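You operate a simulated robot arm through the tools that you are given. There is no shell and no other tool. Be economical: measure what you need, move in short steps, check, and stop when the job is done.

Carry out the task below with a simulated two-armed robot. There is one attempt and no reset: what you move stays moved.

Task
Turn the tester knob to 240 V. Open the bottom bench drawer, put the grey rag from the bottom drawer of the steel bench on top of the blue tape roll and shut the drawer again. Close the top bench drawer. Take the can labelled "Standard" from the lower shelf under the steel bench and leave it on top of the silver tape roll. Take the yellow wrench and put it on the low shelf of the parts table. Fetch the gasket carton from the parts table and set it on the low shelf of the parts table. Any order will do. Set down upright: can.

The check looks at the end state, three seconds after you hand in, the way a careful person would. Anything else that was tipped, shoved, dropped, spilled or broken makes it a failure.

Robot
Two 6-joint arms with two-finger grippers on one trunk, on a base that drives. Base frame: it is fixed to the floor where the robot stands at the start and does not move with it; the origin is under the middle of the robot, x ahead of it, y to its left, z up; the surface under the hand at the start is at about z = 860. Readings come in mm, rad, newtons and seconds.
The left shoulder is at the start at [70, 148, 1309], the right one opposite. With the tool pointing down near the work surface each hand reaches from about 420 to 700 mm from the robot's upright axis, wherever it stands, measured 20 degrees to its own side. Places, roughly: blue tape roll (10x10x5 cm) [-2700, 500, 900]; bottom bench drawer [500, 0, 300]; can [500, -750, 250]; gasket carton [-2500, -2250, 750]; grey rag (6x7x3 cm) [600, 0, 300]; low shelf of the parts table [-2500, -2300, 300]; silver tape roll (10x10x5 cm) [-3500, -200, 1400]; tester knob [500, 0, 900]; top bench drawer [300, 0, 700]; yellow wrench (16x4x3 cm) [-2200, 400, 900]. Payload 2.45 kg a hand.
The tool frame of a hand sits at the grasp point between the pads (the TCP): z along the fingers, y along the line on which they close. The tips reach 30 mm beyond it. The gripper opens to 106 mm. The gripper's body begins 79 mm behind the TCP.
Orientation is told as [roll, pitch, yaw] about the base's x, y, z axes, in that order, counted from this pose: with the fingers straight down and closing along the base's y, the tool's x points along the base's -x, its y along +y and its z along -z.

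Tools
- The arms move only by the tool move_arm. It takes "left_rows", "right_rows" or both (then of equal length, played together; a hand with none holds still); each is a list of rows, each a list of 2 entries, a list of its own where there are three numbers: the shift along the base's x, y, z in cm, then the turn, a rotation vector about the base's x, y, z in rad. In form: [[[tx, ty, tz], [ax, ay, az]], ...]. A call has 1 to 8 rows; each row is the pose to reach, as a shift and turn from the pose commanded when the call began. "left_claw" and "right_claw" are, for a hand that has rows, the gripper command, from -1 (fully open) to 1 (shut), values between in proportion, set as the call begins (left out, the last holds). A row lasts 0.2 s, in which the tool goes at most 50 mm and 0.15 rad; a call with a longer step from one row to the next is refused whole, and so is a gripper value outside its range. A pose out of reach is approached as far as the arm can. The call stops where the force on the tool passes 40 N (or 10 N more than at its start, if that is more) or the arm is blocked; 0.2 s more then pass. Each finger travels about 72 mm/s and halts on what it meets, pressing with about 44 N; the grip force reading is that of the motor and also rises with nothing between the fingers. The clock runs only during rows and for 0.2 s after the last one: add rows that repeat a pose to give the fingers time. The reply holds the time, the measured pose of the TCP, the force on the tool along the base axes, the opening and the grip force, in the units named above and with some noise, with the torque about the TCP (base axes, N m) and any sound that the robot's microphone picked up.
- Cameras (640 x 400 px; columns grow to the right, rows downward): "scene" is now at [115.3, -27.4, 1509.8]; the picture's right is [-0.39, -0.92, 0.00], its down [-0.78, 0.33, -0.54] and it looks along [0.50, -0.21, -0.84] (base axes); focal length 214 px, centre (320, 200). "left" rides on the left gripper at [76, 2, -106] in its tool frame; the picture's right is [-0.02, 1.00, 0.00], its down [-0.78, -0.02, -0.62] and it looks along [-0.62, -0.01, 0.78] (tool axes); focal length 247 px, centre (320, 200). "right" rides on the right gripper at [76, -2, -106] in its tool frame; the picture's right is [0.02, 1.00, 0.00], its down [-0.78, 0.02, -0.62] and it looks along [-0.62, 0.01, 0.78] (tool axes); focal length 247 px, centre (320, 200).
- capture(camera): a new picture of that camera. The clock stands still meanwhile.
- slide_trunk(by): slides the trunk up (or, below 0, down) by that many mm; the arms and the scene camera ride with it, the base frame stays. It gives what a move gives, with no picture.
- drive_base(legs): drives the robot by 1 to 6 legs, each [ahead, left, turn to the left] in mm, mm and rad, along the robot's own axes; the way and the turn of a leg run together, so that a leg with both is an arc; at most 1500 mm and 3.142 rad a leg. The arms and the cameras ride along, it lands a little off, and it stops where it bumps. It gives what a move gives.
- turn_head(pan, tilt): turns the head with the scene camera to pan (to the left, within 1.501 rad either way) and tilt (down, from -0.506 to 1.204), counted from straight ahead of the robot. It gives what a move gives.
- point_at(camera, pixels): for up to 12 pixels [column, row] of the newest picture of that camera ("zoom" is the newest enlarged one), the place [x, y, z] in the base frame of the surface seen there, good to about 2 mm. The clock stands still meanwhile.
- zoom(camera, box): a new picture of the part [left, top, right, bottom] of that camera's present view, enlarged. The clock stands still meanwhile.
- hand_in(): hands the job in; it is judged then, once.

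Work in short steps. Measure before you move; look again where a grasp or a placing could have gone wrong, and mend it. You have 124 turns and 124 pictures in all, those below and enlarged ones among them. Open the grippers and draw the arms clear of the work before you hand the job in, unless the task says otherwise.

The tools are called after ">>>" as name(argument=value, ...) on one line, values as JSON. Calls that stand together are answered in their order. move_arm: Moves the arms, as the interface text tells. Its arguments: {"type":"object","properties":{"left_rows":{"type":"array","items":{"type":"array"}},"left_claw":{"type":"number"},"right_rows":{"type":"array","items":{"type":"array"}},"right_claw":{"type":"number"}},"required":[]} The other tools are called the same way: slide_trunk (by) slides the trunk up or down; drive_base (legs) drives the base; turn_head (pan, tilt) turns the head that bears the scene camera; capture (camera) takes a picture; point_at (camera, pixels) gives the place of the surface under pixels of a picture; zoom (camera, box) takes an enlarged picture of a part of a camera's view; hand_in () hands the job in.

At the start:

```text
t: 0.0
left_eef_pos: [626.7, -1.3, 1148.9]
left_tcp_rot: [0.0, -0.001, 0.001]
left_force: [-0.6, 0.4, -0.1]
left_moment: [0.02, -0.02, 0.0]
left_gripper_width: 106.2
left_grasp_force: 0.0
right_eef_pos: [405.2, -447.2, 1181.3]
right_tcp_rot: [0.0, 0.0, 0.001]
right_force: [0.7, -0.6, -0.1]
right_moment: [0.03, 0.03, -0.01]
right_gripper_width: 106.0
right_grasp_force: 0.0
trunk travel left (down, up): [-781.0, 159.0]
robot x, y, heading: [-1.8, 0.0, -0.001]
head pan, tilt: [-0.398, 1.004]
```

scene: 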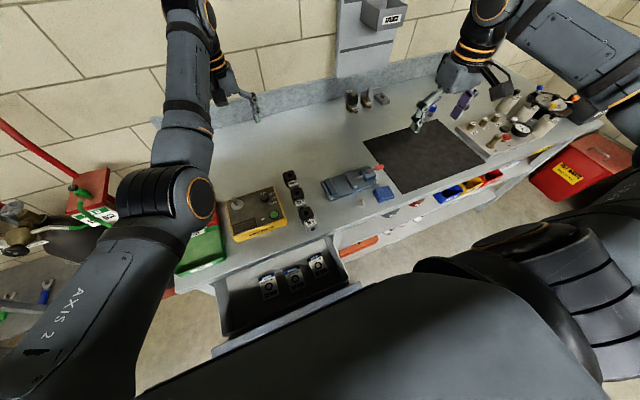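
right: 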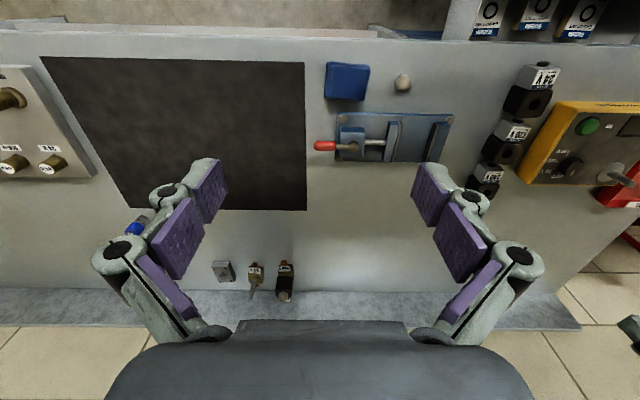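
left: 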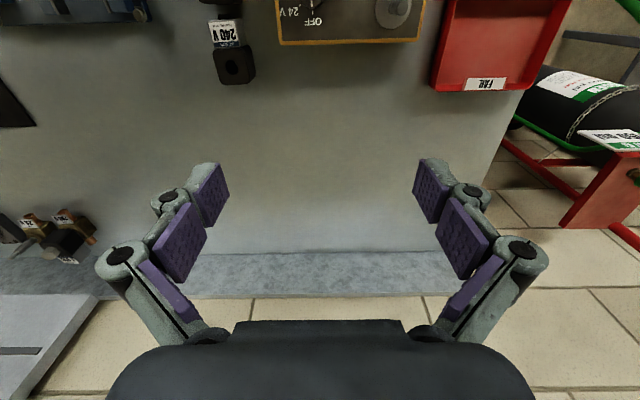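

The tester (yellow box) is at about (258,215) in the scene picture, and the open top drawer is at (290,285). I zoom on the tester and drawer first.

>>> zoom(camera="scene", box=[210, 160, 370, 260])

>>> zoom(camera="right", box=[480, 60, 640, 220])

```text
4.00 times, centred on (290, 210) of scene
```

zoom: 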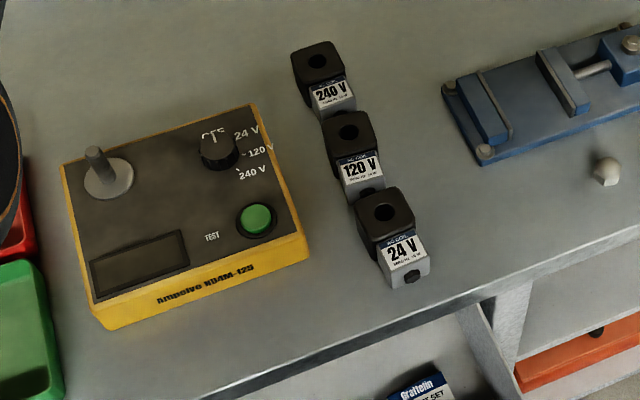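

```text
2.50 times, centred on (560, 140) of right
```

zoom: 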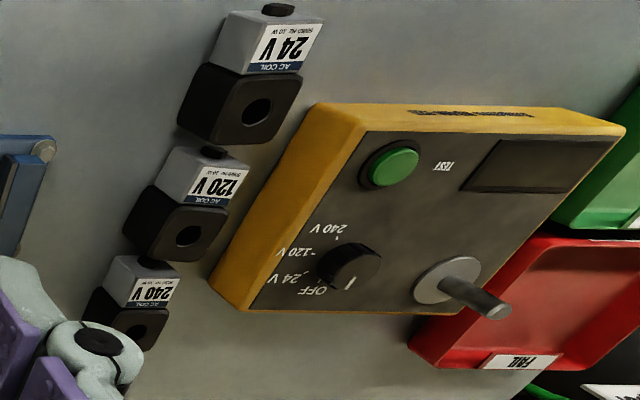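

I measure knob, labels, and surfaces using the right zoom.

>>> point_at(camera="zoom", pixels=[[345, 262], [345, 250], [350, 284], [313, 291], [285, 275], [292, 252], [328, 229], [450, 285], [490, 305], [385, 168], [150, 60], [345, 320]])

>>> zoom(camera="scene", box=[250, 185, 282, 205])

```text
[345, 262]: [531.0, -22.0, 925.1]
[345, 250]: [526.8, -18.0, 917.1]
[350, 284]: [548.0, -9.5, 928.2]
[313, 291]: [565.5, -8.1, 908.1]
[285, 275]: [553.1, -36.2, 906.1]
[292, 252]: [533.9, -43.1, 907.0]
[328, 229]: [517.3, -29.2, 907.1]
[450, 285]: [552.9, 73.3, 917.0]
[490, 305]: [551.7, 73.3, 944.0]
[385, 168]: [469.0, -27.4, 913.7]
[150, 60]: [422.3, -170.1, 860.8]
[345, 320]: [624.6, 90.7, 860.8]
```

```text
16.00 times, centred on (266, 195) of scene
```

zoom: 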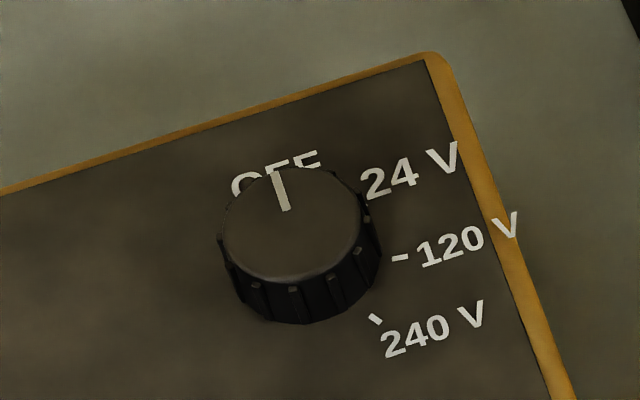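

The knob points to OFF. I take exact points of the knob's rim, pointer and ticks.

>>> point_at(camera="zoom", pixels=[[287, 206], [278, 172], [290, 222], [230, 222], [352, 222], [290, 268], [400, 258], [376, 319], [366, 192], [276, 165], [293, 312], [240, 185]])

```text
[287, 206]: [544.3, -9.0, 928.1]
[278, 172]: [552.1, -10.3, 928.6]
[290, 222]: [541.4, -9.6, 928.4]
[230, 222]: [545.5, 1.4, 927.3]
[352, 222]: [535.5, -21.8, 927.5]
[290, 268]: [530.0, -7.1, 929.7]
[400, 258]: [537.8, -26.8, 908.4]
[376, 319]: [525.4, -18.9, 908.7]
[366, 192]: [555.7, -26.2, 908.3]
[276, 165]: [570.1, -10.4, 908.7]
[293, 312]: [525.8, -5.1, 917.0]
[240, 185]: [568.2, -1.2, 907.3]
```

Knob centre ≈ (541,-9.5), top z 928; the OFF direction is ≈0°, 24 V −49°, 120 V −99°, 240 V −149°. I bring the left hand above it, yawed +1.2 rad, gripper half open.

>>> move_arm(left_rows=[[[-1.1, -0.1, -1], [0, 0, 0.15]], [[-2.2, -0.2, -2], [0, 0, 0.3]], [[-3.3, -0.3, -3], [0, 0, 0.45]], [[-4.4, -0.4, -4], [0, 0, 0.6]], [[-5.5, -0.5, -5], [0, 0, 0.75]], [[-6.6, -0.6, -6], [0, 0, 0.9]], [[-7.7, -0.7, -7], [0, 0, 1.05]], [[-8.57, -0.82, -8], [0, 0, 1.2]]], left_claw=0.05)

```text
t: 1.8
left_eef_pos: [608.7, 26.5, 1054.5]
left_tcp_rot: [-0.004, -0.008, 1.212]
left_force: [0.1, -0.2, 0.2]
left_moment: [0.02, 0.03, 0.01]
left_gripper_width: 50.6
left_grasp_force: 0.0
left hand out of reach, approached as far as the arm can: row 1, 2, 3, 4, 5, 6, 7, 8
right_eef_pos: [404.6, -446.8, 1182.1]
right_tcp_rot: [0.0, -0.001, 0.001]
right_force: [0.5, -0.3, 0.0]
right_moment: [-0.03, -0.05, -0.05]
right_gripper_width: 106.1
right_grasp_force: 0.0
trunk travel left (down, up): [-781.0, 159.0]
robot x, y, heading: [-0.9, 0.6, 0.001]
head pan, tilt: [-0.398, 1.004]
```

The hand couldn't reach inward at this y. I back off and shift right a little so the knob lies to the left arm's side.

>>> drive_base(legs=[[-60, -150, 0]])

>>> move_arm(left_rows=[[[0, 0, 0], [0, 0, 0]]])

```text
t: 3.2
left_eef_pos: [547.5, -119.6, 1049.1]
left_tcp_rot: [0.004, -0.003, 1.212]
left_force: [-0.4, 0.0, 0.6]
left_moment: [-0.02, -0.01, 0.0]
left_gripper_width: 50.3
left_grasp_force: 0.1
right_eef_pos: [346.4, -593.5, 1182.6]
right_tcp_rot: [-0.002, 0.002, 0.001]
right_force: [0.2, 0.0, -0.2]
right_moment: [-0.01, 0.02, 0.0]
right_gripper_width: 106.1
right_grasp_force: 0.0
trunk travel left (down, up): [-781.0, 159.0]
robot x, y, heading: [-59.6, -150.5, 0.0]
head pan, tilt: [-0.398, 1.004]
```

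```text
t: 3.6
left_eef_pos: [549.2, -118.0, 1049.2]
left_tcp_rot: [0.005, -0.006, 1.217]
left_force: [-0.1, -0.3, -0.2]
left_moment: [0.02, 0.03, -0.01]
left_gripper_width: 50.4
left_grasp_force: 0.1
right_eef_pos: [345.4, -595.4, 1182.5]
right_tcp_rot: [-0.001, 0.0, 0.001]
right_force: [-0.2, 0.0, 0.4]
right_moment: [-0.04, 0.03, 0.0]
right_gripper_width: 105.9
right_grasp_force: 0.1
trunk travel left (down, up): [-781.0, 159.0]
robot x, y, heading: [-60.9, -150.7, 0.001]
head pan, tilt: [-0.398, 1.004]
```

The hand is now at (548,-119,1049). I shift it over the knob and check.

>>> move_arm(left_rows=[[[-0.2, 3.6, -2], [0, 0, 0]], [[-0.5, 7.2, -4], [0, 0, 0]], [[-0.75, 10.9, -6.5], [0, 0, 0.08]], [[-0.75, 10.9, -6.5], [0, 0, 0.08]]])

>>> capture(camera="left")

```text
t: 4.6
left_eef_pos: [539.9, -12.5, 986.0]
left_tcp_rot: [0.006, -0.006, 1.294]
left_force: [-0.4, 0.4, -0.4]
left_moment: [0.02, -0.02, 0.01]
left_gripper_width: 50.2
left_grasp_force: 0.0
right_eef_pos: [345.0, -596.5, 1181.3]
right_tcp_rot: [0.001, 0.001, 0.002]
right_force: [0.0, 0.1, 0.3]
right_moment: [0.03, -0.01, 0.0]
right_gripper_width: 105.9
right_grasp_force: 0.2
trunk travel left (down, up): [-781.0, 159.0]
robot x, y, heading: [-58.4, -150.9, 0.007]
head pan, tilt: [-0.398, 1.004]
```

```text
117 pictures are left
```

left: 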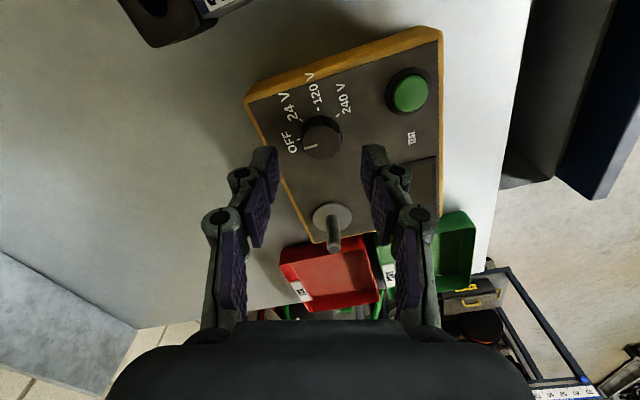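

Knob appears at (321,133) between the fingers; I measure it again from here.

>>> point_at(camera="left", pixels=[[308, 133], [320, 124], [334, 130], [321, 131], [325, 145]])

```text
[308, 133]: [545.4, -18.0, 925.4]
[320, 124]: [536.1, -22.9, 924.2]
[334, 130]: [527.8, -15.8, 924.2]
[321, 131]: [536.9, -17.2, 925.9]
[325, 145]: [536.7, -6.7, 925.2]
```

Centre confirmed about (540,-10). I descend to TCP z≈941 and close on the knob.

>>> move_arm(left_rows=[[[0.05, 0.25, -2], [0, 0, 0]], [[0.05, 0.25, -4.4], [0, 0, 0]], [[0.05, 0.25, -4.4], [0, 0, 0]]])

>>> move_arm(left_rows=[[[0, 0, 0], [0, 0, 0]], [[0, 0, 0], [0, 0, 0]], [[0, 0, 0], [0, 0, 0]]], left_claw=0.7)

```text
t: 5.4
left_eef_pos: [541.0, -9.4, 939.8]
left_tcp_rot: [0.005, -0.005, 1.292]
left_force: [-0.3, 0.8, 0.5]
left_moment: [-0.03, -0.01, 0.03]
left_gripper_width: 50.2
left_grasp_force: 0.0
right_eef_pos: [345.4, -595.2, 1182.3]
right_tcp_rot: [0.001, 0.001, 0.001]
right_force: [-0.7, 0.3, -0.6]
right_moment: [0.04, 0.03, 0.02]
right_gripper_width: 106.1
right_grasp_force: 0.0
trunk travel left (down, up): [-781.0, 159.0]
robot x, y, heading: [-62.0, -148.8, 0.001]
head pan, tilt: [-0.398, 1.004]
```

```text
t: 6.2
left_eef_pos: [539.6, -9.0, 940.5]
left_tcp_rot: [0.006, -0.006, 1.292]
left_force: [-2.2, 0.5, -1.0]
left_moment: [0.03, 0.11, 0.0]
left_gripper_width: 29.2
left_grasp_force: 45.2
right_eef_pos: [344.6, -594.8, 1182.9]
right_tcp_rot: [0.0, 0.001, 0.001]
right_force: [-0.1, -0.1, 0.1]
right_moment: [0.01, 0.01, 0.03]
right_gripper_width: 105.9
right_grasp_force: 0.1
trunk travel left (down, up): [-781.0, 159.0]
robot x, y, heading: [-64.1, -146.2, 0.002]
head pan, tilt: [-0.398, 1.004]
```

Gripped at 29 mm with low force. I now turn by −1.2 rad first.

>>> move_arm(left_rows=[[[0, 0, 0], [0, 0, -0.15]], [[0, 0, 0], [0, 0, -0.3]], [[0, 0, 0], [0, 0, -0.45]], [[0, 0, 0], [0, 0, -0.6]], [[0, 0, 0], [0, 0, -0.75]], [[0, 0, 0], [0, 0, -0.9]], [[0, 0, 0], [0, 0, -1.05]], [[0, 0, 0], [0, 0, -1.2]]])

>>> move_arm(left_rows=[[[0, 0, 0], [0, 0, -0.15]], [[0, 0, 0], [0, 0, -0.3]], [[0, 0, 0], [0, 0, -0.45]], [[0, 0, 0], [0, 0, -0.6]], [[0, 0, 0], [0, 0, -0.75]], [[0, 0, 0], [0, 0, -0.9]], [[0, 0, 0], [0, 0, -1.05]], [[0, 0, 0], [0, 0, -1.2]]])

>>> move_arm(left_rows=[[[0, 0, 0], [0, 0, -0.1]], [[0, 0, 0], [0, 0, -0.2]], [[0, 0, 0], [0, 0, -0.2]]])

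>>> capture(camera="left")

>>> zoom(camera="scene", box=[200, 120, 360, 220])

```text
t: 8.0
left_eef_pos: [540.7, -9.6, 939.6]
left_tcp_rot: [0.006, -0.003, 0.091]
left_force: [-6.6, 2.4, -10.2]
left_moment: [0.22, 0.15, -0.01]
left_gripper_width: 28.7
left_grasp_force: 44.7
right_eef_pos: [345.4, -595.4, 1182.6]
right_tcp_rot: [-0.001, 0.0, 0.0]
right_force: [0.0, 0.3, 0.0]
right_moment: [-0.02, 0.0, 0.02]
right_gripper_width: 105.8
right_grasp_force: 0.1
trunk travel left (down, up): [-781.0, 159.0]
robot x, y, heading: [-58.2, -146.8, 0.002]
head pan, tilt: [-0.398, 1.004]
```

```text
t: 9.8
left_eef_pos: [539.8, -10.2, 940.3]
left_tcp_rot: [0.003, -0.003, -1.11]
left_force: [-14.5, -1.7, -19.1]
left_moment: [0.66, 0.73, -0.02]
left_gripper_width: 28.9
left_grasp_force: 44.8
right_eef_pos: [344.7, -595.1, 1180.5]
right_tcp_rot: [-0.001, 0.0, 0.001]
right_force: [0.3, -0.2, 0.3]
right_moment: [-0.02, 0.02, -0.01]
right_gripper_width: 106.3
right_grasp_force: 0.2
trunk travel left (down, up): [-781.0, 159.0]
robot x, y, heading: [-61.6, -149.7, 0.003]
head pan, tilt: [-0.398, 1.004]
```

```text
t: 10.6
left_eef_pos: [540.0, -9.3, 940.8]
left_tcp_rot: [0.001, -0.003, -1.308]
left_force: [-15.4, -1.4, -20.1]
left_moment: [0.51, 0.65, 0.01]
left_gripper_width: 28.7
left_grasp_force: 44.6
right_eef_pos: [345.4, -595.4, 1181.4]
right_tcp_rot: [-0.001, 0.0, -0.001]
right_force: [-0.9, 0.2, 0.9]
right_moment: [-0.02, 0.03, 0.02]
right_gripper_width: 106.2
right_grasp_force: 0.0
trunk travel left (down, up): [-781.0, 159.0]
robot x, y, heading: [-63.9, -149.1, 0.001]
head pan, tilt: [-0.398, 1.004]
```

```text
116 pictures are left
```

left: 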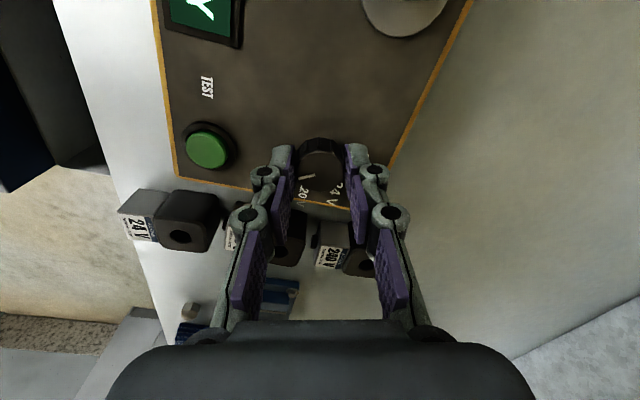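

```text
4.00 times, centred on (280, 170) of scene
```

zoom: 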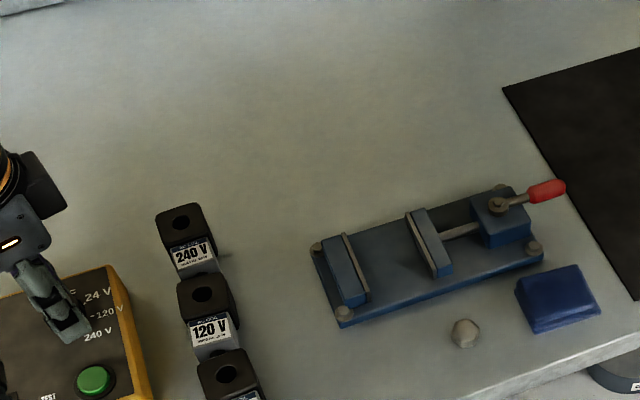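

The knob seems turned; I open, lift straight up and look at the pointer.

>>> move_arm(left_rows=[[[0, 0, 0], [0, 0, 0]], [[0, 0, 0], [0, 0, 0]], [[0, 0, 4], [0, 0, 0]], [[0, 0, 8], [0, 0, 0]], [[0, 0, 12], [0, 0, 0.15]], [[0, 0, 16], [0, 0, 0.3]], [[0, 0, 19], [0, 0, 0.45]], [[0, 0, 19], [0, 0, 0.6]]], left_claw=0.1)

>>> capture(camera="left")

>>> capture(camera="scene")

```text
t: 12.4
left_eef_pos: [594.4, -17.9, 1113.9]
left_tcp_rot: [0.004, -0.003, -0.703]
left_force: [-1.0, 0.7, -0.3]
left_moment: [0.03, -0.03, -0.03]
left_gripper_width: 47.6
left_grasp_force: 0.1
left hand out of reach, approached as far as the arm can: row 4, 5, 6, 7, 8
right_eef_pos: [346.1, -595.8, 1182.6]
right_tcp_rot: [-0.002, 0.0, 0.002]
right_force: [0.8, 0.7, -0.7]
right_moment: [0.03, 0.03, -0.01]
right_gripper_width: 106.1
right_grasp_force: 0.0
trunk travel left (down, up): [-781.0, 159.0]
robot x, y, heading: [-61.1, -147.8, 0.007]
head pan, tilt: [-0.398, 1.004]
```

```text
114 pictures are left
```

left: 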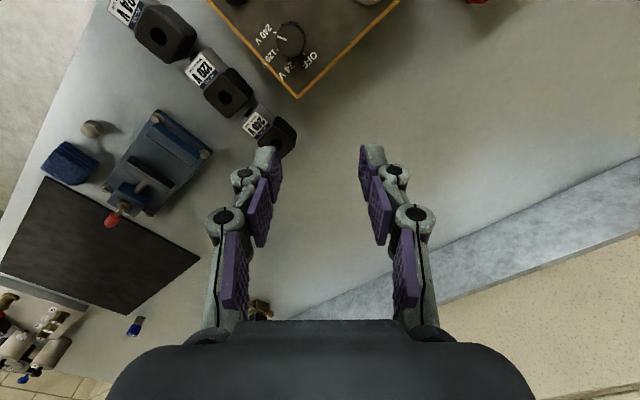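

```text
113 pictures are left
```

scene: 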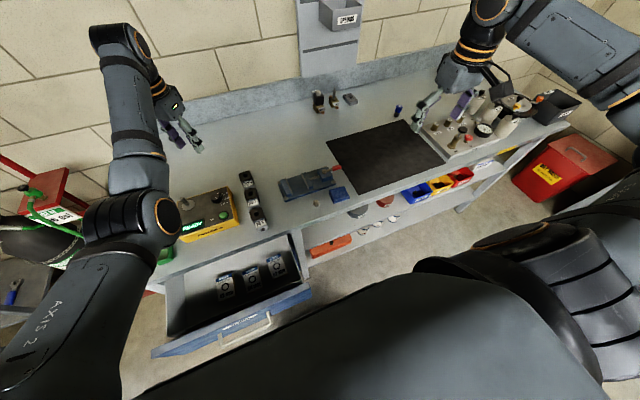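

Zoom on the knob at (290,40) in the left picture, and on the scene's lower area.

>>> zoom(camera="left", box=[250, 10, 330, 60])

>>> zoom(camera="scene", box=[140, 220, 400, 380])

>>> turn_head(pan=0.3, tilt=1.1)

>>> capture(camera="scene")

```text
8.00 times, centred on (290, 35) of left
```

zoom: 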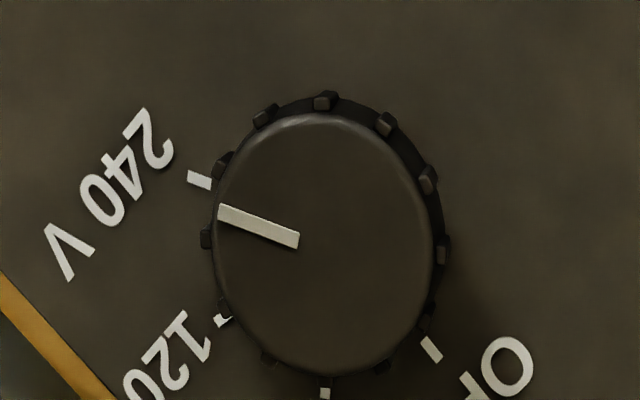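

```text
2.46 times, centred on (270, 300) of scene
```

zoom: 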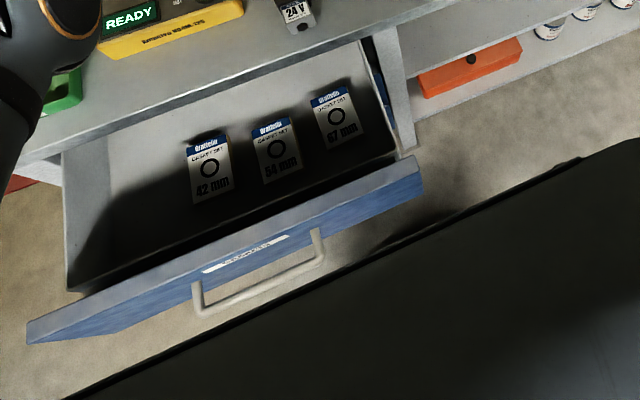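

```text
t: 13.5
left_eef_pos: [593.3, -18.3, 1114.1]
left_tcp_rot: [0.004, -0.005, -0.709]
left_force: [-0.5, -0.3, 0.2]
left_moment: [0.02, -0.04, -0.02]
left_gripper_width: 47.8
left_grasp_force: 0.0
right_eef_pos: [345.2, -596.6, 1181.5]
right_tcp_rot: [-0.001, 0.0, 0.003]
right_force: [0.4, -0.5, 0.4]
right_moment: [0.0, 0.02, 0.0]
right_gripper_width: 106.3
right_grasp_force: 0.1
trunk travel left (down, up): [-781.0, 159.0]
robot x, y, heading: [-60.9, -150.3, 0.002]
head pan, tilt: [0.3, 1.1]
```

```text
110 pictures are left
```

scene: 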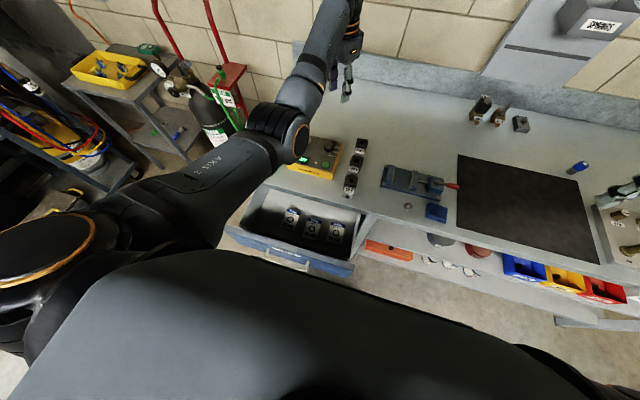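

The display reads READY and the pointer is near 240 V. I measure the pointer direction precisely, and the drawer from the scene.

>>> zoom(camera="left", box=[250, 10, 330, 60])

>>> point_at(camera="zoom", pixels=[[225, 212], [294, 240], [218, 250], [432, 250], [322, 120], [330, 370], [200, 180], [225, 321], [325, 393], [432, 350]])

>>> point_at(camera="scene", pixels=[[232, 231], [345, 268], [290, 247], [290, 260], [268, 250], [312, 262], [250, 190], [262, 170], [360, 215], [300, 250]])

>>> zoom(camera="scene", box=[210, 180, 370, 290])

```text
8.00 times, centred on (290, 35) of left
```

zoom: 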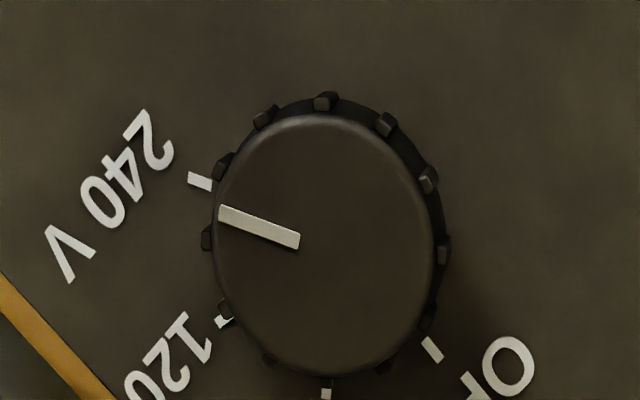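

```text
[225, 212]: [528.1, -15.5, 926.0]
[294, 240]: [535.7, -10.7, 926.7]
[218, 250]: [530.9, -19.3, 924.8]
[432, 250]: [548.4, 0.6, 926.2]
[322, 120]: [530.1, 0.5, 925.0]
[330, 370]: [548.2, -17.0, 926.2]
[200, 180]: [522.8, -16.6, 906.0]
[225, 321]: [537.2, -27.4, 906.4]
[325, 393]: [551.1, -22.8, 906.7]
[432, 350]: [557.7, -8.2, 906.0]
```

```text
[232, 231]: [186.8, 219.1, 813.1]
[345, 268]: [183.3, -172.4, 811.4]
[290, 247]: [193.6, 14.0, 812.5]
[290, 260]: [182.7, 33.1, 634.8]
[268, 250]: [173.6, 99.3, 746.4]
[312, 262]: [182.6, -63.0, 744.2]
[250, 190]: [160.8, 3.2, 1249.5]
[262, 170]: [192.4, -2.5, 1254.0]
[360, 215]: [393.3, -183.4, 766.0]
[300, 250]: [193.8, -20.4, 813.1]
```

```text
3.64 times, centred on (290, 235) of scene
```

zoom: 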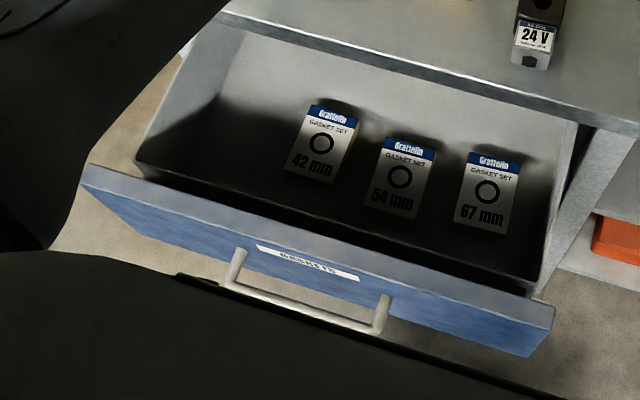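

The pointer lies at −148…−155°, on 240 V: done. The top drawer's front is at x≈185, y −172..219, top z 813. I back off 400 mm so that I can see the bench front and push the drawer.

>>> drive_base(legs=[[-420, 0, 0]])

>>> turn_head(pan=0.0, tilt=0.95)

>>> capture(camera="scene")

```text
t: 16.1
left_eef_pos: [180.0, -21.4, 1110.8]
left_tcp_rot: [0.004, -0.003, -0.712]
left_force: [-0.1, 0.0, 0.3]
left_moment: [-0.03, 0.0, -0.01]
left_gripper_width: 47.8
left_grasp_force: 0.1
right_eef_pos: [-69.9, -598.8, 1181.9]
right_tcp_rot: [0.0, 0.003, -0.003]
right_force: [-0.3, 0.3, -0.3]
right_moment: [-0.04, 0.0, -0.01]
right_gripper_width: 105.9
right_grasp_force: 0.1
trunk travel left (down, up): [-781.0, 159.0]
robot x, y, heading: [-472.4, -149.2, -0.004]
head pan, tilt: [0.3, 1.1]
```

```text
t: 16.9
left_eef_pos: [178.8, -21.3, 1113.5]
left_tcp_rot: [0.007, -0.008, -0.712]
left_force: [-0.4, 0.3, 0.3]
left_moment: [0.0, -0.05, 0.02]
left_gripper_width: 47.8
left_grasp_force: 0.0
right_eef_pos: [-71.7, -597.5, 1181.4]
right_tcp_rot: [-0.001, 0.002, -0.003]
right_force: [-0.1, 0.8, 0.2]
right_moment: [-0.03, 0.02, 0.02]
right_gripper_width: 106.0
right_grasp_force: 0.0
trunk travel left (down, up): [-781.0, 159.0]
robot x, y, heading: [-472.5, -147.2, -0.002]
head pan, tilt: [0.0, 0.949]
```

```text
107 pictures are left
```

scene: 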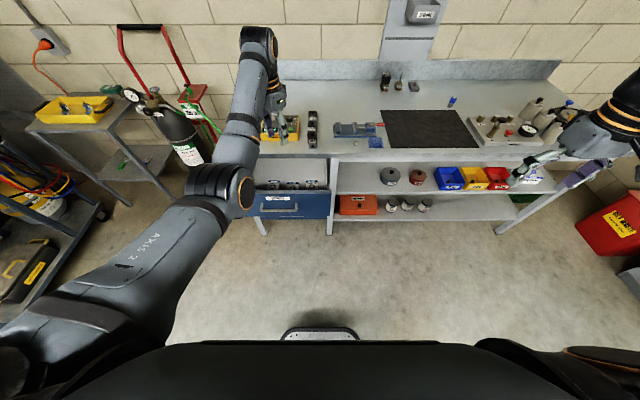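

I zoom on the bench's shelf and drawers.

>>> zoom(camera="scene", box=[240, 140, 400, 240])

>>> zoom(camera="scene", box=[330, 150, 490, 230])

>>> point_at(camera="zoom", pixels=[[235, 215], [300, 215], [375, 212], [230, 110], [350, 110], [300, 70], [240, 280], [440, 180], [260, 235], [400, 15]])

```text
4.00 times, centred on (320, 190) of scene
```

zoom: 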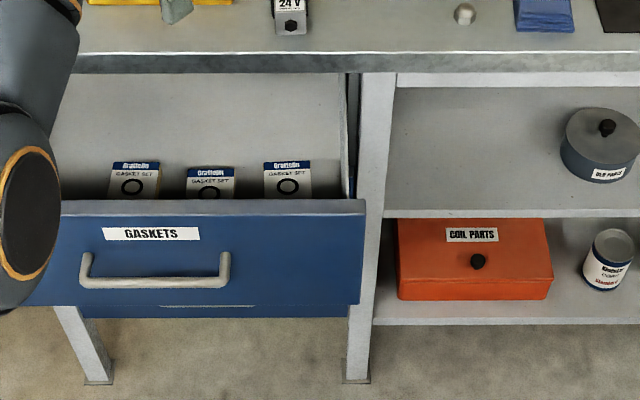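

```text
4.00 times, centred on (410, 190) of scene
```

zoom: 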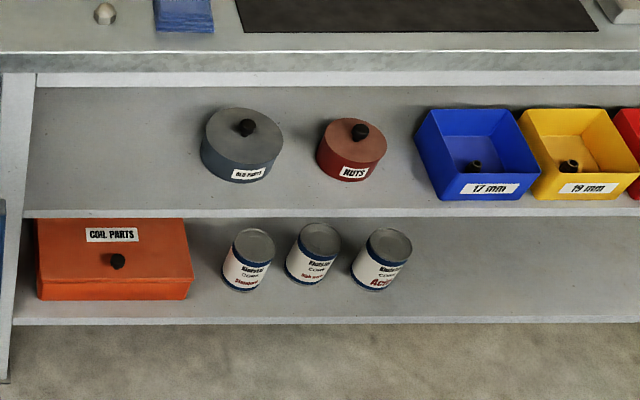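

```text
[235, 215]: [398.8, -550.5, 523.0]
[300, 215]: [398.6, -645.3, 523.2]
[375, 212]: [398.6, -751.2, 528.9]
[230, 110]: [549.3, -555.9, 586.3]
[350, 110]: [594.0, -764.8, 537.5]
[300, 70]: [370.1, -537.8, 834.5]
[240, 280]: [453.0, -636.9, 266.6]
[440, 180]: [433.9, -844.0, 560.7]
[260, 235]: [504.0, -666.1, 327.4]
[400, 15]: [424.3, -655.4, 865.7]
```

The leftmost can at (492,262 px) looks like "Standard". Now I retract and lower the left hand, closed, to push the top drawer above its handle.

>>> move_arm(left_rows=[[[-3, 0.6, -4], [0, 0, 0.12]], [[-6, 1.2, -8], [0, 0, 0.24]], [[-9, 1.8, -12], [0, 0, 0.36]], [[-12, 2.4, -16], [0, 0, 0.48]], [[-15, 3, -20], [0, 0, 0.6]], [[-18, 3.6, -24], [0, 0, 0.71]], [[-20.5, 4.4, -28], [0, 0, 0.71]], [[-20.5, 4.4, -28], [0, 0, 0.71]]], left_claw=1)

```text
refused: row 1 steps farther than a row can; nothing moved
```

A row was slightly over 50 mm; I shrink the steps.

>>> move_arm(left_rows=[[[-2.8, 0.6, -3.8], [0, 0, 0.12]], [[-5.6, 1.2, -7.6], [0, 0, 0.24]], [[-8.4, 1.8, -11.4], [0, 0, 0.36]], [[-11.2, 2.4, -15.2], [0, 0, 0.48]], [[-14, 3, -19], [0, 0, 0.6]], [[-16.8, 3.6, -22.8], [0, 0, 0.71]], [[-19.6, 4.2, -26.6], [0, 0, 0.71]], [[-20.5, 4.4, -29], [0, 0, 0.71]]], left_claw=1)

```text
t: 18.6
left_eef_pos: [-26.1, 22.9, 823.8]
left_tcp_rot: [0.003, -0.004, -0.004]
left_force: [-0.5, -0.1, -1.0]
left_moment: [0.02, 0.01, 0.01]
left_gripper_width: 0.3
left_grasp_force: 28.9
left hand out of reach, approached as far as the arm can: row 1, 2, 3
right_eef_pos: [-73.0, -597.9, 1180.3]
right_tcp_rot: [0.0, 0.001, -0.003]
right_force: [0.0, -0.7, -0.6]
right_moment: [0.02, 0.0, 0.01]
right_gripper_width: 106.1
right_grasp_force: 0.0
trunk travel left (down, up): [-781.0, 159.0]
robot x, y, heading: [-472.4, -151.9, -0.002]
head pan, tilt: [0.0, 0.949]
```

Hand at (-26,23,824). I lower 26 mm and drive ahead 180 so the closed fingers stand just before the panel.

>>> move_arm(left_rows=[[[0, 0, -2.6], [0, 0, 0]], [[0, 0, -2.6], [0, 0, 0]]])

>>> drive_base(legs=[[175, 0, 0]])

>>> capture(camera="left")

```text
t: 19.2
left_eef_pos: [-25.3, 22.4, 797.7]
left_tcp_rot: [0.006, -0.005, -0.002]
left_force: [0.0, 0.4, -0.5]
left_moment: [-0.03, 0.0, -0.02]
left_gripper_width: 0.0
left_grasp_force: 28.3
right_eef_pos: [-71.8, -598.2, 1182.7]
right_tcp_rot: [0.001, -0.001, -0.002]
right_force: [-0.4, 0.7, 0.4]
right_moment: [0.01, -0.02, 0.02]
right_gripper_width: 106.2
right_grasp_force: 0.1
trunk travel left (down, up): [-781.0, 159.0]
robot x, y, heading: [-477.6, -148.6, -0.007]
head pan, tilt: [0.0, 0.949]
```

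```text
t: 20.7
left_eef_pos: [148.7, 21.3, 797.6]
left_tcp_rot: [0.006, -0.006, -0.004]
left_force: [-0.3, 0.8, 0.0]
left_moment: [0.03, 0.0, 0.0]
left_gripper_width: 0.2
left_grasp_force: 28.4
right_eef_pos: [100.2, -598.6, 1182.7]
right_tcp_rot: [-0.001, -0.003, -0.006]
right_force: [-0.4, 0.3, 0.5]
right_moment: [0.0, -0.04, 0.0]
right_gripper_width: 106.0
right_grasp_force: 0.0
trunk travel left (down, up): [-781.0, 159.0]
robot x, y, heading: [-299.6, -149.9, -0.008]
head pan, tilt: [0.0, 0.949]
```

```text
104 pictures are left
```

left: 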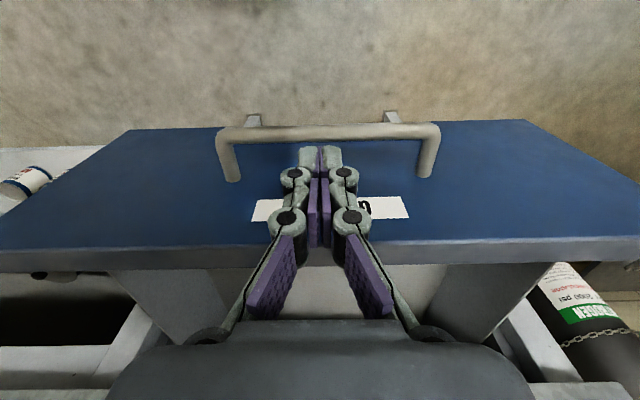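

Fingers stand right before the panel, above the handle. I push forward gently.

>>> move_arm(left_rows=[[[2.5, 0, 0], [0, 0, 0]], [[5, 0, 0], [0, 0, 0]], [[7.5, 0, 0], [0, 0, 0]], [[10, 0, 0], [0, 0, 0]], [[12.5, 0, 0], [0, 0, 0]], [[15, 0, 0], [0, 0, 0]], [[17.5, 0, 0], [0, 0, 0]], [[20, 0, 0], [0, 0, 0]]])

>>> capture(camera="left")

```text
t: 22.5
left_eef_pos: [324.5, 24.4, 808.2]
left_tcp_rot: [0.004, -0.006, -0.002]
left_force: [0.3, -0.2, 0.5]
left_moment: [0.0, -0.04, 0.03]
left_gripper_width: 0.0
left_grasp_force: 28.7
left hand out of reach, approached as far as the arm can: row 7, 8
right_eef_pos: [102.0, -597.3, 1180.5]
right_tcp_rot: [0.0, -0.001, -0.004]
right_force: [0.2, -0.4, 0.0]
right_moment: [0.01, 0.02, -0.02]
right_gripper_width: 105.9
right_grasp_force: 0.0
trunk travel left (down, up): [-781.0, 159.0]
robot x, y, heading: [-298.7, -148.8, -0.004]
head pan, tilt: [0.0, 0.949]
```

```text
103 pictures are left
```

left: 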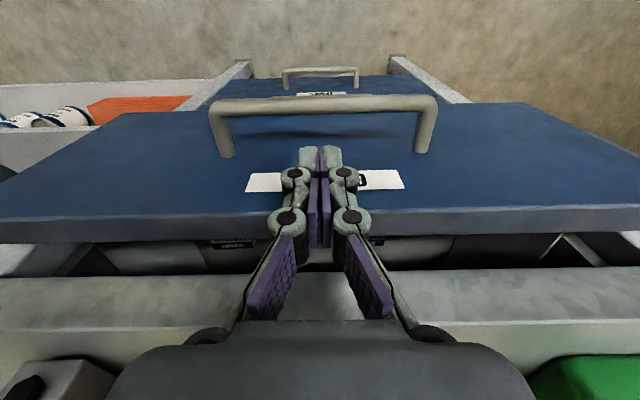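

The drawer is nearly shut but the arm ran out of reach. I pull back 8 cm, drive ahead 90, and push on.

>>> move_arm(left_rows=[[[-5, 0, -0.5], [0, 0, 0]], [[-10, 0, -1], [0, 0, 0]], [[-11, 0, -1], [0, 0, 0]]])

>>> drive_base(legs=[[80, 0, 0]])

>>> move_arm(left_rows=[[[2, 0, 0], [0, 0, 0]], [[4, 0, 0], [0, 0, 0]], [[5.5, 0, 0], [0, 0, 0]], [[7, 0, 0], [0, 0, 0]], [[8.5, 0, 0], [0, 0, 0]], [[10, 0, 0], [0, 0, 0]]])

>>> capture(camera="left")

```text
refused: row 1 steps farther than a row can; nothing moved
```

```text
t: 23.5
left_eef_pos: [354.3, 24.6, 805.1]
left_tcp_rot: [0.005, 0.039, -0.001]
left_force: [-16.1, 1.9, 7.2]
left_moment: [0.03, -0.96, 0.16]
left_gripper_width: 0.0
left_grasp_force: 29.0
right_eef_pos: [145.0, -598.2, 1181.4]
right_tcp_rot: [0.002, -0.001, -0.003]
right_force: [0.3, 1.1, -0.6]
right_moment: [-0.01, -0.03, 0.01]
right_gripper_width: 106.1
right_grasp_force: 0.1
trunk travel left (down, up): [-781.0, 159.0]
robot x, y, heading: [-253.8, -149.5, -0.003]
head pan, tilt: [0.0, 0.949]
stopped in leg 1: the force on the tool passed its limit at 175 N (the readings are from after the stop); the commanded pose is now the measured one
```

```text
t: 24.0
left_eef_pos: [352.9, 25.6, 806.8]
left_tcp_rot: [0.003, 0.058, -0.001]
left_force: [-10.2, -2.1, 4.8]
left_moment: [0.24, -0.57, 0.13]
left_gripper_width: 0.0
left_grasp_force: 29.0
left hand out of reach, approached as far as the arm can: row 1, 2
right_eef_pos: [147.4, -597.9, 1182.2]
right_tcp_rot: [0.001, 0.002, -0.002]
right_force: [0.6, -0.2, -0.4]
right_moment: [-0.02, 0.03, -0.01]
right_gripper_width: 105.9
right_grasp_force: 0.0
trunk travel left (down, up): [-781.0, 159.0]
robot x, y, heading: [-252.4, -151.9, -0.003]
head pan, tilt: [0.0, 0.949]
stopped in row 2 (left hand): the force on the tool passed its limit at 45 N (the readings are from after the stop); the commanded pose is now the measured one
```

```text
102 pictures are left
```

left: 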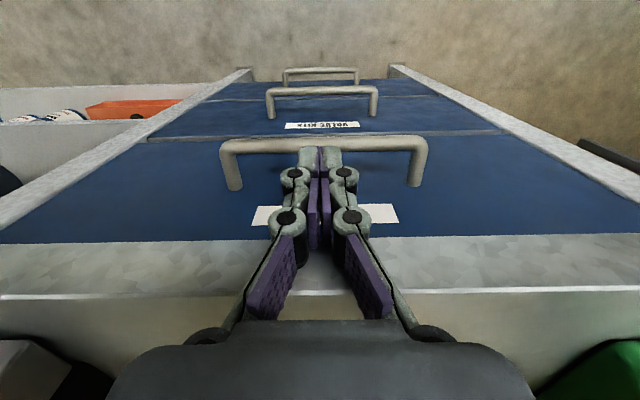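

The drawer is flush. There are three drawers; I back off with the base and look at the bottom one.

>>> move_arm(left_rows=[[[-4, 0, 0], [0, -0.05, 0]], [[-8, 0, 0], [0, -0.05, 0]]])

>>> drive_base(legs=[[-250, 0, 0]])

>>> capture(camera="scene")

>>> zoom(camera="scene", box=[220, 140, 460, 280])

```text
t: 24.6
left_eef_pos: [273.9, 25.5, 807.3]
left_tcp_rot: [0.002, 0.005, -0.003]
left_force: [-0.8, 0.3, 0.7]
left_moment: [-0.01, -0.02, -0.01]
left_gripper_width: 0.1
left_grasp_force: 28.5
right_eef_pos: [146.5, -598.6, 1182.5]
right_tcp_rot: [0.002, -0.003, -0.004]
right_force: [0.4, -0.1, -0.5]
right_moment: [0.0, -0.05, 0.0]
right_gripper_width: 105.9
right_grasp_force: 0.0
trunk travel left (down, up): [-781.0, 159.0]
robot x, y, heading: [-253.7, -146.6, -0.006]
head pan, tilt: [0.0, 0.949]
```

```text
t: 26.4
left_eef_pos: [26.9, 25.7, 805.8]
left_tcp_rot: [0.005, 0.006, -0.003]
left_force: [0.3, 0.7, -0.1]
left_moment: [-0.04, -0.02, -0.02]
left_gripper_width: 0.0
left_grasp_force: 29.0
right_eef_pos: [-101.5, -597.3, 1180.6]
right_tcp_rot: [-0.001, 0.001, -0.006]
right_force: [-0.2, 1.0, 1.1]
right_moment: [0.02, 0.0, 0.04]
right_gripper_width: 106.0
right_grasp_force: 0.1
trunk travel left (down, up): [-781.0, 159.0]
robot x, y, heading: [-503.8, -145.0, -0.006]
head pan, tilt: [0.0, 0.949]
```

```text
101 pictures are left
```

scene: 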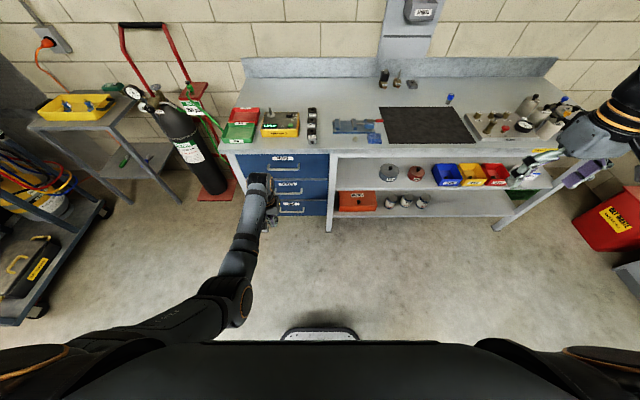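

```text
2.67 times, centred on (340, 210) of scene
```

zoom: 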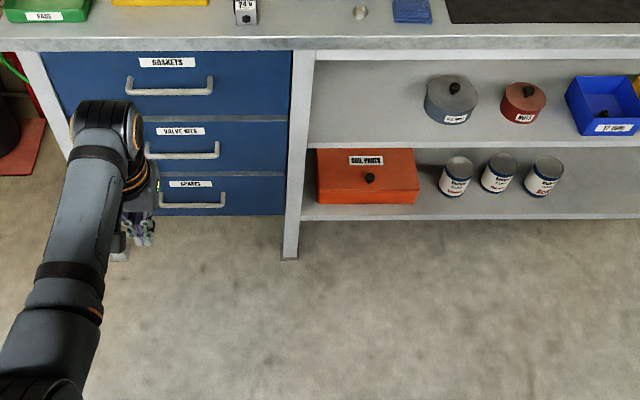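

Bottom drawer handle at zoom (165–222,203). I measure it and the cans' zone.

>>> point_at(camera="zoom", pixels=[[165, 204], [190, 204], [215, 203], [222, 195], [250, 195], [250, 175], [250, 213], [190, 185], [215, 90], [135, 92], [216, 155], [250, 60]])

>>> zoom(camera="scene", box=[370, 180, 450, 220])

>>> point_at(camera="zoom", pixels=[[110, 140], [160, 125], [210, 140], [160, 155], [155, 230], [280, 125], [265, 200], [420, 130], [420, 215], [330, 300], [40, 180], [300, 20]])

```text
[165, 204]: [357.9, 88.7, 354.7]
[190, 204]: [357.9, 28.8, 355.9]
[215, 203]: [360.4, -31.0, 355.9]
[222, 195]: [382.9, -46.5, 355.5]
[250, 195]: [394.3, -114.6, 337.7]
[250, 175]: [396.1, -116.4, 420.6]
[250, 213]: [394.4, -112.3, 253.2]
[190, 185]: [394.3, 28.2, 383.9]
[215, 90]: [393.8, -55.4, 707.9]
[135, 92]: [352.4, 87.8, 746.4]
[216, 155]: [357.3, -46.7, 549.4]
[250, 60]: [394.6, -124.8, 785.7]
```

```text
8.00 times, centred on (410, 200) of scene
```

zoom: 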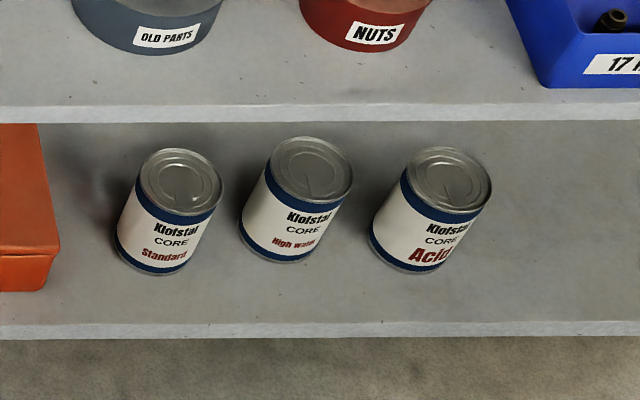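

```text
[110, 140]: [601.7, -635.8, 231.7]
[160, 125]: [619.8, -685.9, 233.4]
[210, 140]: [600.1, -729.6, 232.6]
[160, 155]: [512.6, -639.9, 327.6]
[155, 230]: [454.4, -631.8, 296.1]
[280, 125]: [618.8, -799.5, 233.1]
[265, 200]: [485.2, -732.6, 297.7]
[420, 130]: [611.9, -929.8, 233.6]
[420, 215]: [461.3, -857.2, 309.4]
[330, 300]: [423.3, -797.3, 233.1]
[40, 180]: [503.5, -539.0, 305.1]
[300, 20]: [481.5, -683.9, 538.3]
```

Bottom handle bar: x≈358–370, z≈355, y −47..89, panel at x=394. "Standard" is the leftmost can (≈(483,-640)). I turn the left hand so the fingers will point forward and close vertically: yaw first.

>>> move_arm(left_rows=[[[0, 0, 2], [0, 0, 0.15]], [[0, 0, 2], [0, 0, 0.3]], [[0, 0, 2], [0, 0, 0.45]], [[0, 0, 2], [0, 0, 0.6]], [[0, 0, 2], [0, 0, 0.75]], [[0, 0, 2], [0, 0, 0.9]], [[0, 0, 2], [0, 0, 1.05]], [[0, 0, 2], [0, 0, 1.2]]], left_claw=0.2)

>>> move_arm(left_rows=[[[0, 0, 0], [0, 0, 0.15]], [[0, 0, 0], [0, 0, 0.3]], [[0, 0, 0], [0, 0, 0.37]]])

>>> move_arm(left_rows=[[[0, 0, 0], [0, -0.15, 0]], [[0, 0, 0], [0, -0.3, 0]], [[0, 0, 0], [0, -0.45, 0]], [[0, 0, 0], [0, -0.6, 0]], [[0, 0, 0], [0, -0.75, 0]], [[0, 0, 0], [0, -0.9, 0]], [[0, 0, 0], [0, -1.05, 0]], [[0, 0, 0], [0, -1.2, 0]]])

```text
t: 28.2
left_eef_pos: [25.2, 25.3, 826.4]
left_tcp_rot: [0.004, 0.006, 1.198]
left_force: [0.2, -0.9, 0.1]
left_moment: [-0.02, 0.01, 0.03]
left_gripper_width: 42.1
left_grasp_force: 0.1
right_eef_pos: [-102.4, -598.2, 1181.1]
right_tcp_rot: [0.001, 0.0, -0.004]
right_force: [-0.2, 0.2, -0.4]
right_moment: [0.01, 0.0, 0.02]
right_gripper_width: 106.0
right_grasp_force: 0.1
trunk travel left (down, up): [-781.0, 159.0]
robot x, y, heading: [-504.4, -146.2, -0.005]
head pan, tilt: [0.0, 0.949]
```

```text
t: 29.1
left_eef_pos: [26.3, 24.8, 826.6]
left_tcp_rot: [0.002, 0.006, 1.568]
left_force: [-0.6, 0.4, 0.3]
left_moment: [0.0, 0.02, 0.02]
left_gripper_width: 42.4
left_grasp_force: 0.0
right_eef_pos: [-103.0, -596.7, 1180.7]
right_tcp_rot: [-0.001, 0.0, -0.005]
right_force: [-0.7, 0.8, 0.2]
right_moment: [-0.02, -0.03, 0.0]
right_gripper_width: 106.0
right_grasp_force: 0.1
trunk travel left (down, up): [-781.0, 159.0]
robot x, y, heading: [-503.5, -147.6, -0.009]
head pan, tilt: [0.0, 0.949]
```

```text
t: 30.9
left_eef_pos: [25.7, 25.5, 824.7]
left_tcp_rot: [-1.198, -0.003, 1.564]
left_force: [-0.2, 0.5, 0.4]
left_moment: [0.02, -0.01, -0.02]
left_gripper_width: 42.4
left_grasp_force: 0.0
right_eef_pos: [-100.5, -597.6, 1182.4]
right_tcp_rot: [-0.001, 0.0, -0.005]
right_force: [0.0, -0.4, 0.7]
right_moment: [0.01, 0.02, 0.03]
right_gripper_width: 105.9
right_grasp_force: 0.1
trunk travel left (down, up): [-781.0, 159.0]
robot x, y, heading: [-505.3, -144.5, -0.004]
head pan, tilt: [0.0, 0.949]
```

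The orientation works. I pitch the last bit, then lower the trunk so the hand is at handle height.

>>> move_arm(left_rows=[[[0, 0, 0], [0, -0.15, 0]], [[0, 0, 0], [0, -0.35, 0]]])

>>> move_arm(left_rows=[[[0, 0, 0], [0, -0.15, 0]], [[0, 0, 0], [0, -0.3, 0]]])

>>> slide_trunk(by=-469)

>>> capture(camera="scene")

```text
refused: row 2 steps farther than a row can; nothing moved
```

```text
t: 31.4
left_eef_pos: [26.1, 26.0, 826.6]
left_tcp_rot: [-1.5, -0.003, 1.566]
left_force: [0.5, 0.2, -0.1]
left_moment: [0.02, 0.01, -0.01]
left_gripper_width: 42.3
left_grasp_force: 0.1
right_eef_pos: [-102.1, -597.2, 1181.3]
right_tcp_rot: [0.0, 0.001, -0.006]
right_force: [-0.5, 0.2, 1.0]
right_moment: [0.01, 0.02, 0.03]
right_gripper_width: 105.8
right_grasp_force: 0.0
trunk travel left (down, up): [-781.0, 159.0]
robot x, y, heading: [-505.0, -146.0, -0.011]
head pan, tilt: [0.0, 0.949]
```

```text
refused: -469 is not a number from -400 to 400
```

```text
98 pictures are left
```

scene: 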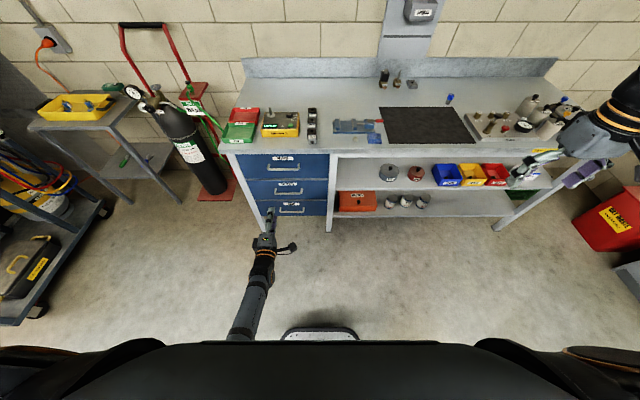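

I slide the trunk in two parts and drive ahead 290 mm so that the tips stop just before the handle.

>>> slide_trunk(by=-400)

>>> slide_trunk(by=-71)

>>> drive_base(legs=[[285, 0, 0]])

>>> capture(camera="left")

>>> capture(camera="scene")

```text
t: 35.3
left_eef_pos: [25.9, 25.0, 425.4]
left_tcp_rot: [-1.498, -0.004, 1.563]
left_force: [0.0, 0.0, -0.3]
left_moment: [-0.03, 0.0, 0.02]
left_gripper_width: 42.4
left_grasp_force: 0.0
right_eef_pos: [-102.4, -597.6, 781.5]
right_tcp_rot: [-0.001, 0.0, -0.005]
right_force: [0.8, -0.2, 0.1]
right_moment: [0.01, 0.04, -0.01]
right_gripper_width: 105.8
right_grasp_force: 0.1
trunk travel left (down, up): [-381.0, 559.0]
robot x, y, heading: [-502.1, -149.8, -0.006]
head pan, tilt: [0.0, 0.949]
```

```text
t: 36.4
left_eef_pos: [26.1, 25.5, 355.8]
left_tcp_rot: [-1.496, -0.004, 1.564]
left_force: [0.3, -0.2, -0.3]
left_moment: [0.0, 0.04, -0.02]
left_gripper_width: 42.4
left_grasp_force: 0.0
right_eef_pos: [-103.8, -597.8, 711.2]
right_tcp_rot: [0.001, -0.001, -0.005]
right_force: [0.1, 0.5, -1.2]
right_moment: [-0.02, 0.0, 0.01]
right_gripper_width: 106.1
right_grasp_force: 0.0
trunk travel left (down, up): [-310.0, 630.0]
robot x, y, heading: [-504.5, -149.9, -0.005]
head pan, tilt: [0.0, 0.949]
```

```text
t: 38.4
left_eef_pos: [314.1, 24.7, 355.4]
left_tcp_rot: [-1.496, -0.005, 1.566]
left_force: [1.3, 0.0, 0.2]
left_moment: [-0.01, 0.0, -0.02]
left_gripper_width: 42.5
left_grasp_force: 0.0
right_eef_pos: [185.8, -597.9, 710.4]
right_tcp_rot: [0.0, 0.001, -0.004]
right_force: [0.1, 1.3, -0.3]
right_moment: [0.02, 0.01, -0.01]
right_gripper_width: 105.9
right_grasp_force: 0.1
trunk travel left (down, up): [-310.0, 630.0]
robot x, y, heading: [-214.3, -148.4, -0.005]
head pan, tilt: [0.0, 0.949]
```

```text
97 pictures are left
```

left: 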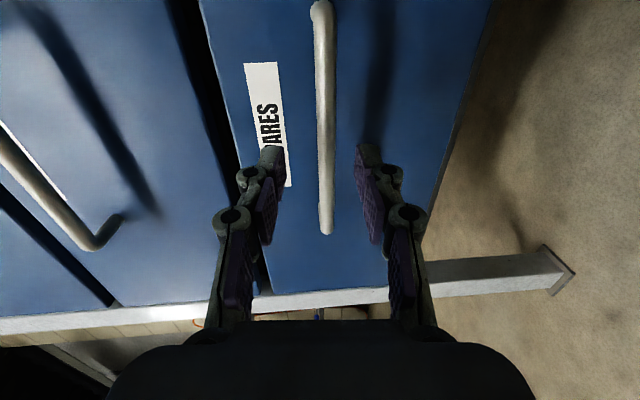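

```text
96 pictures are left
```

scene: 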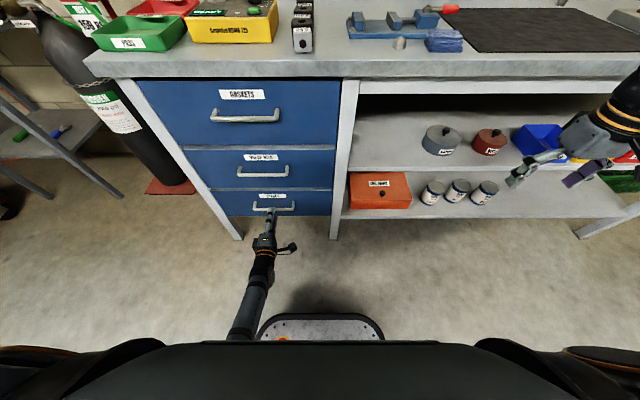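

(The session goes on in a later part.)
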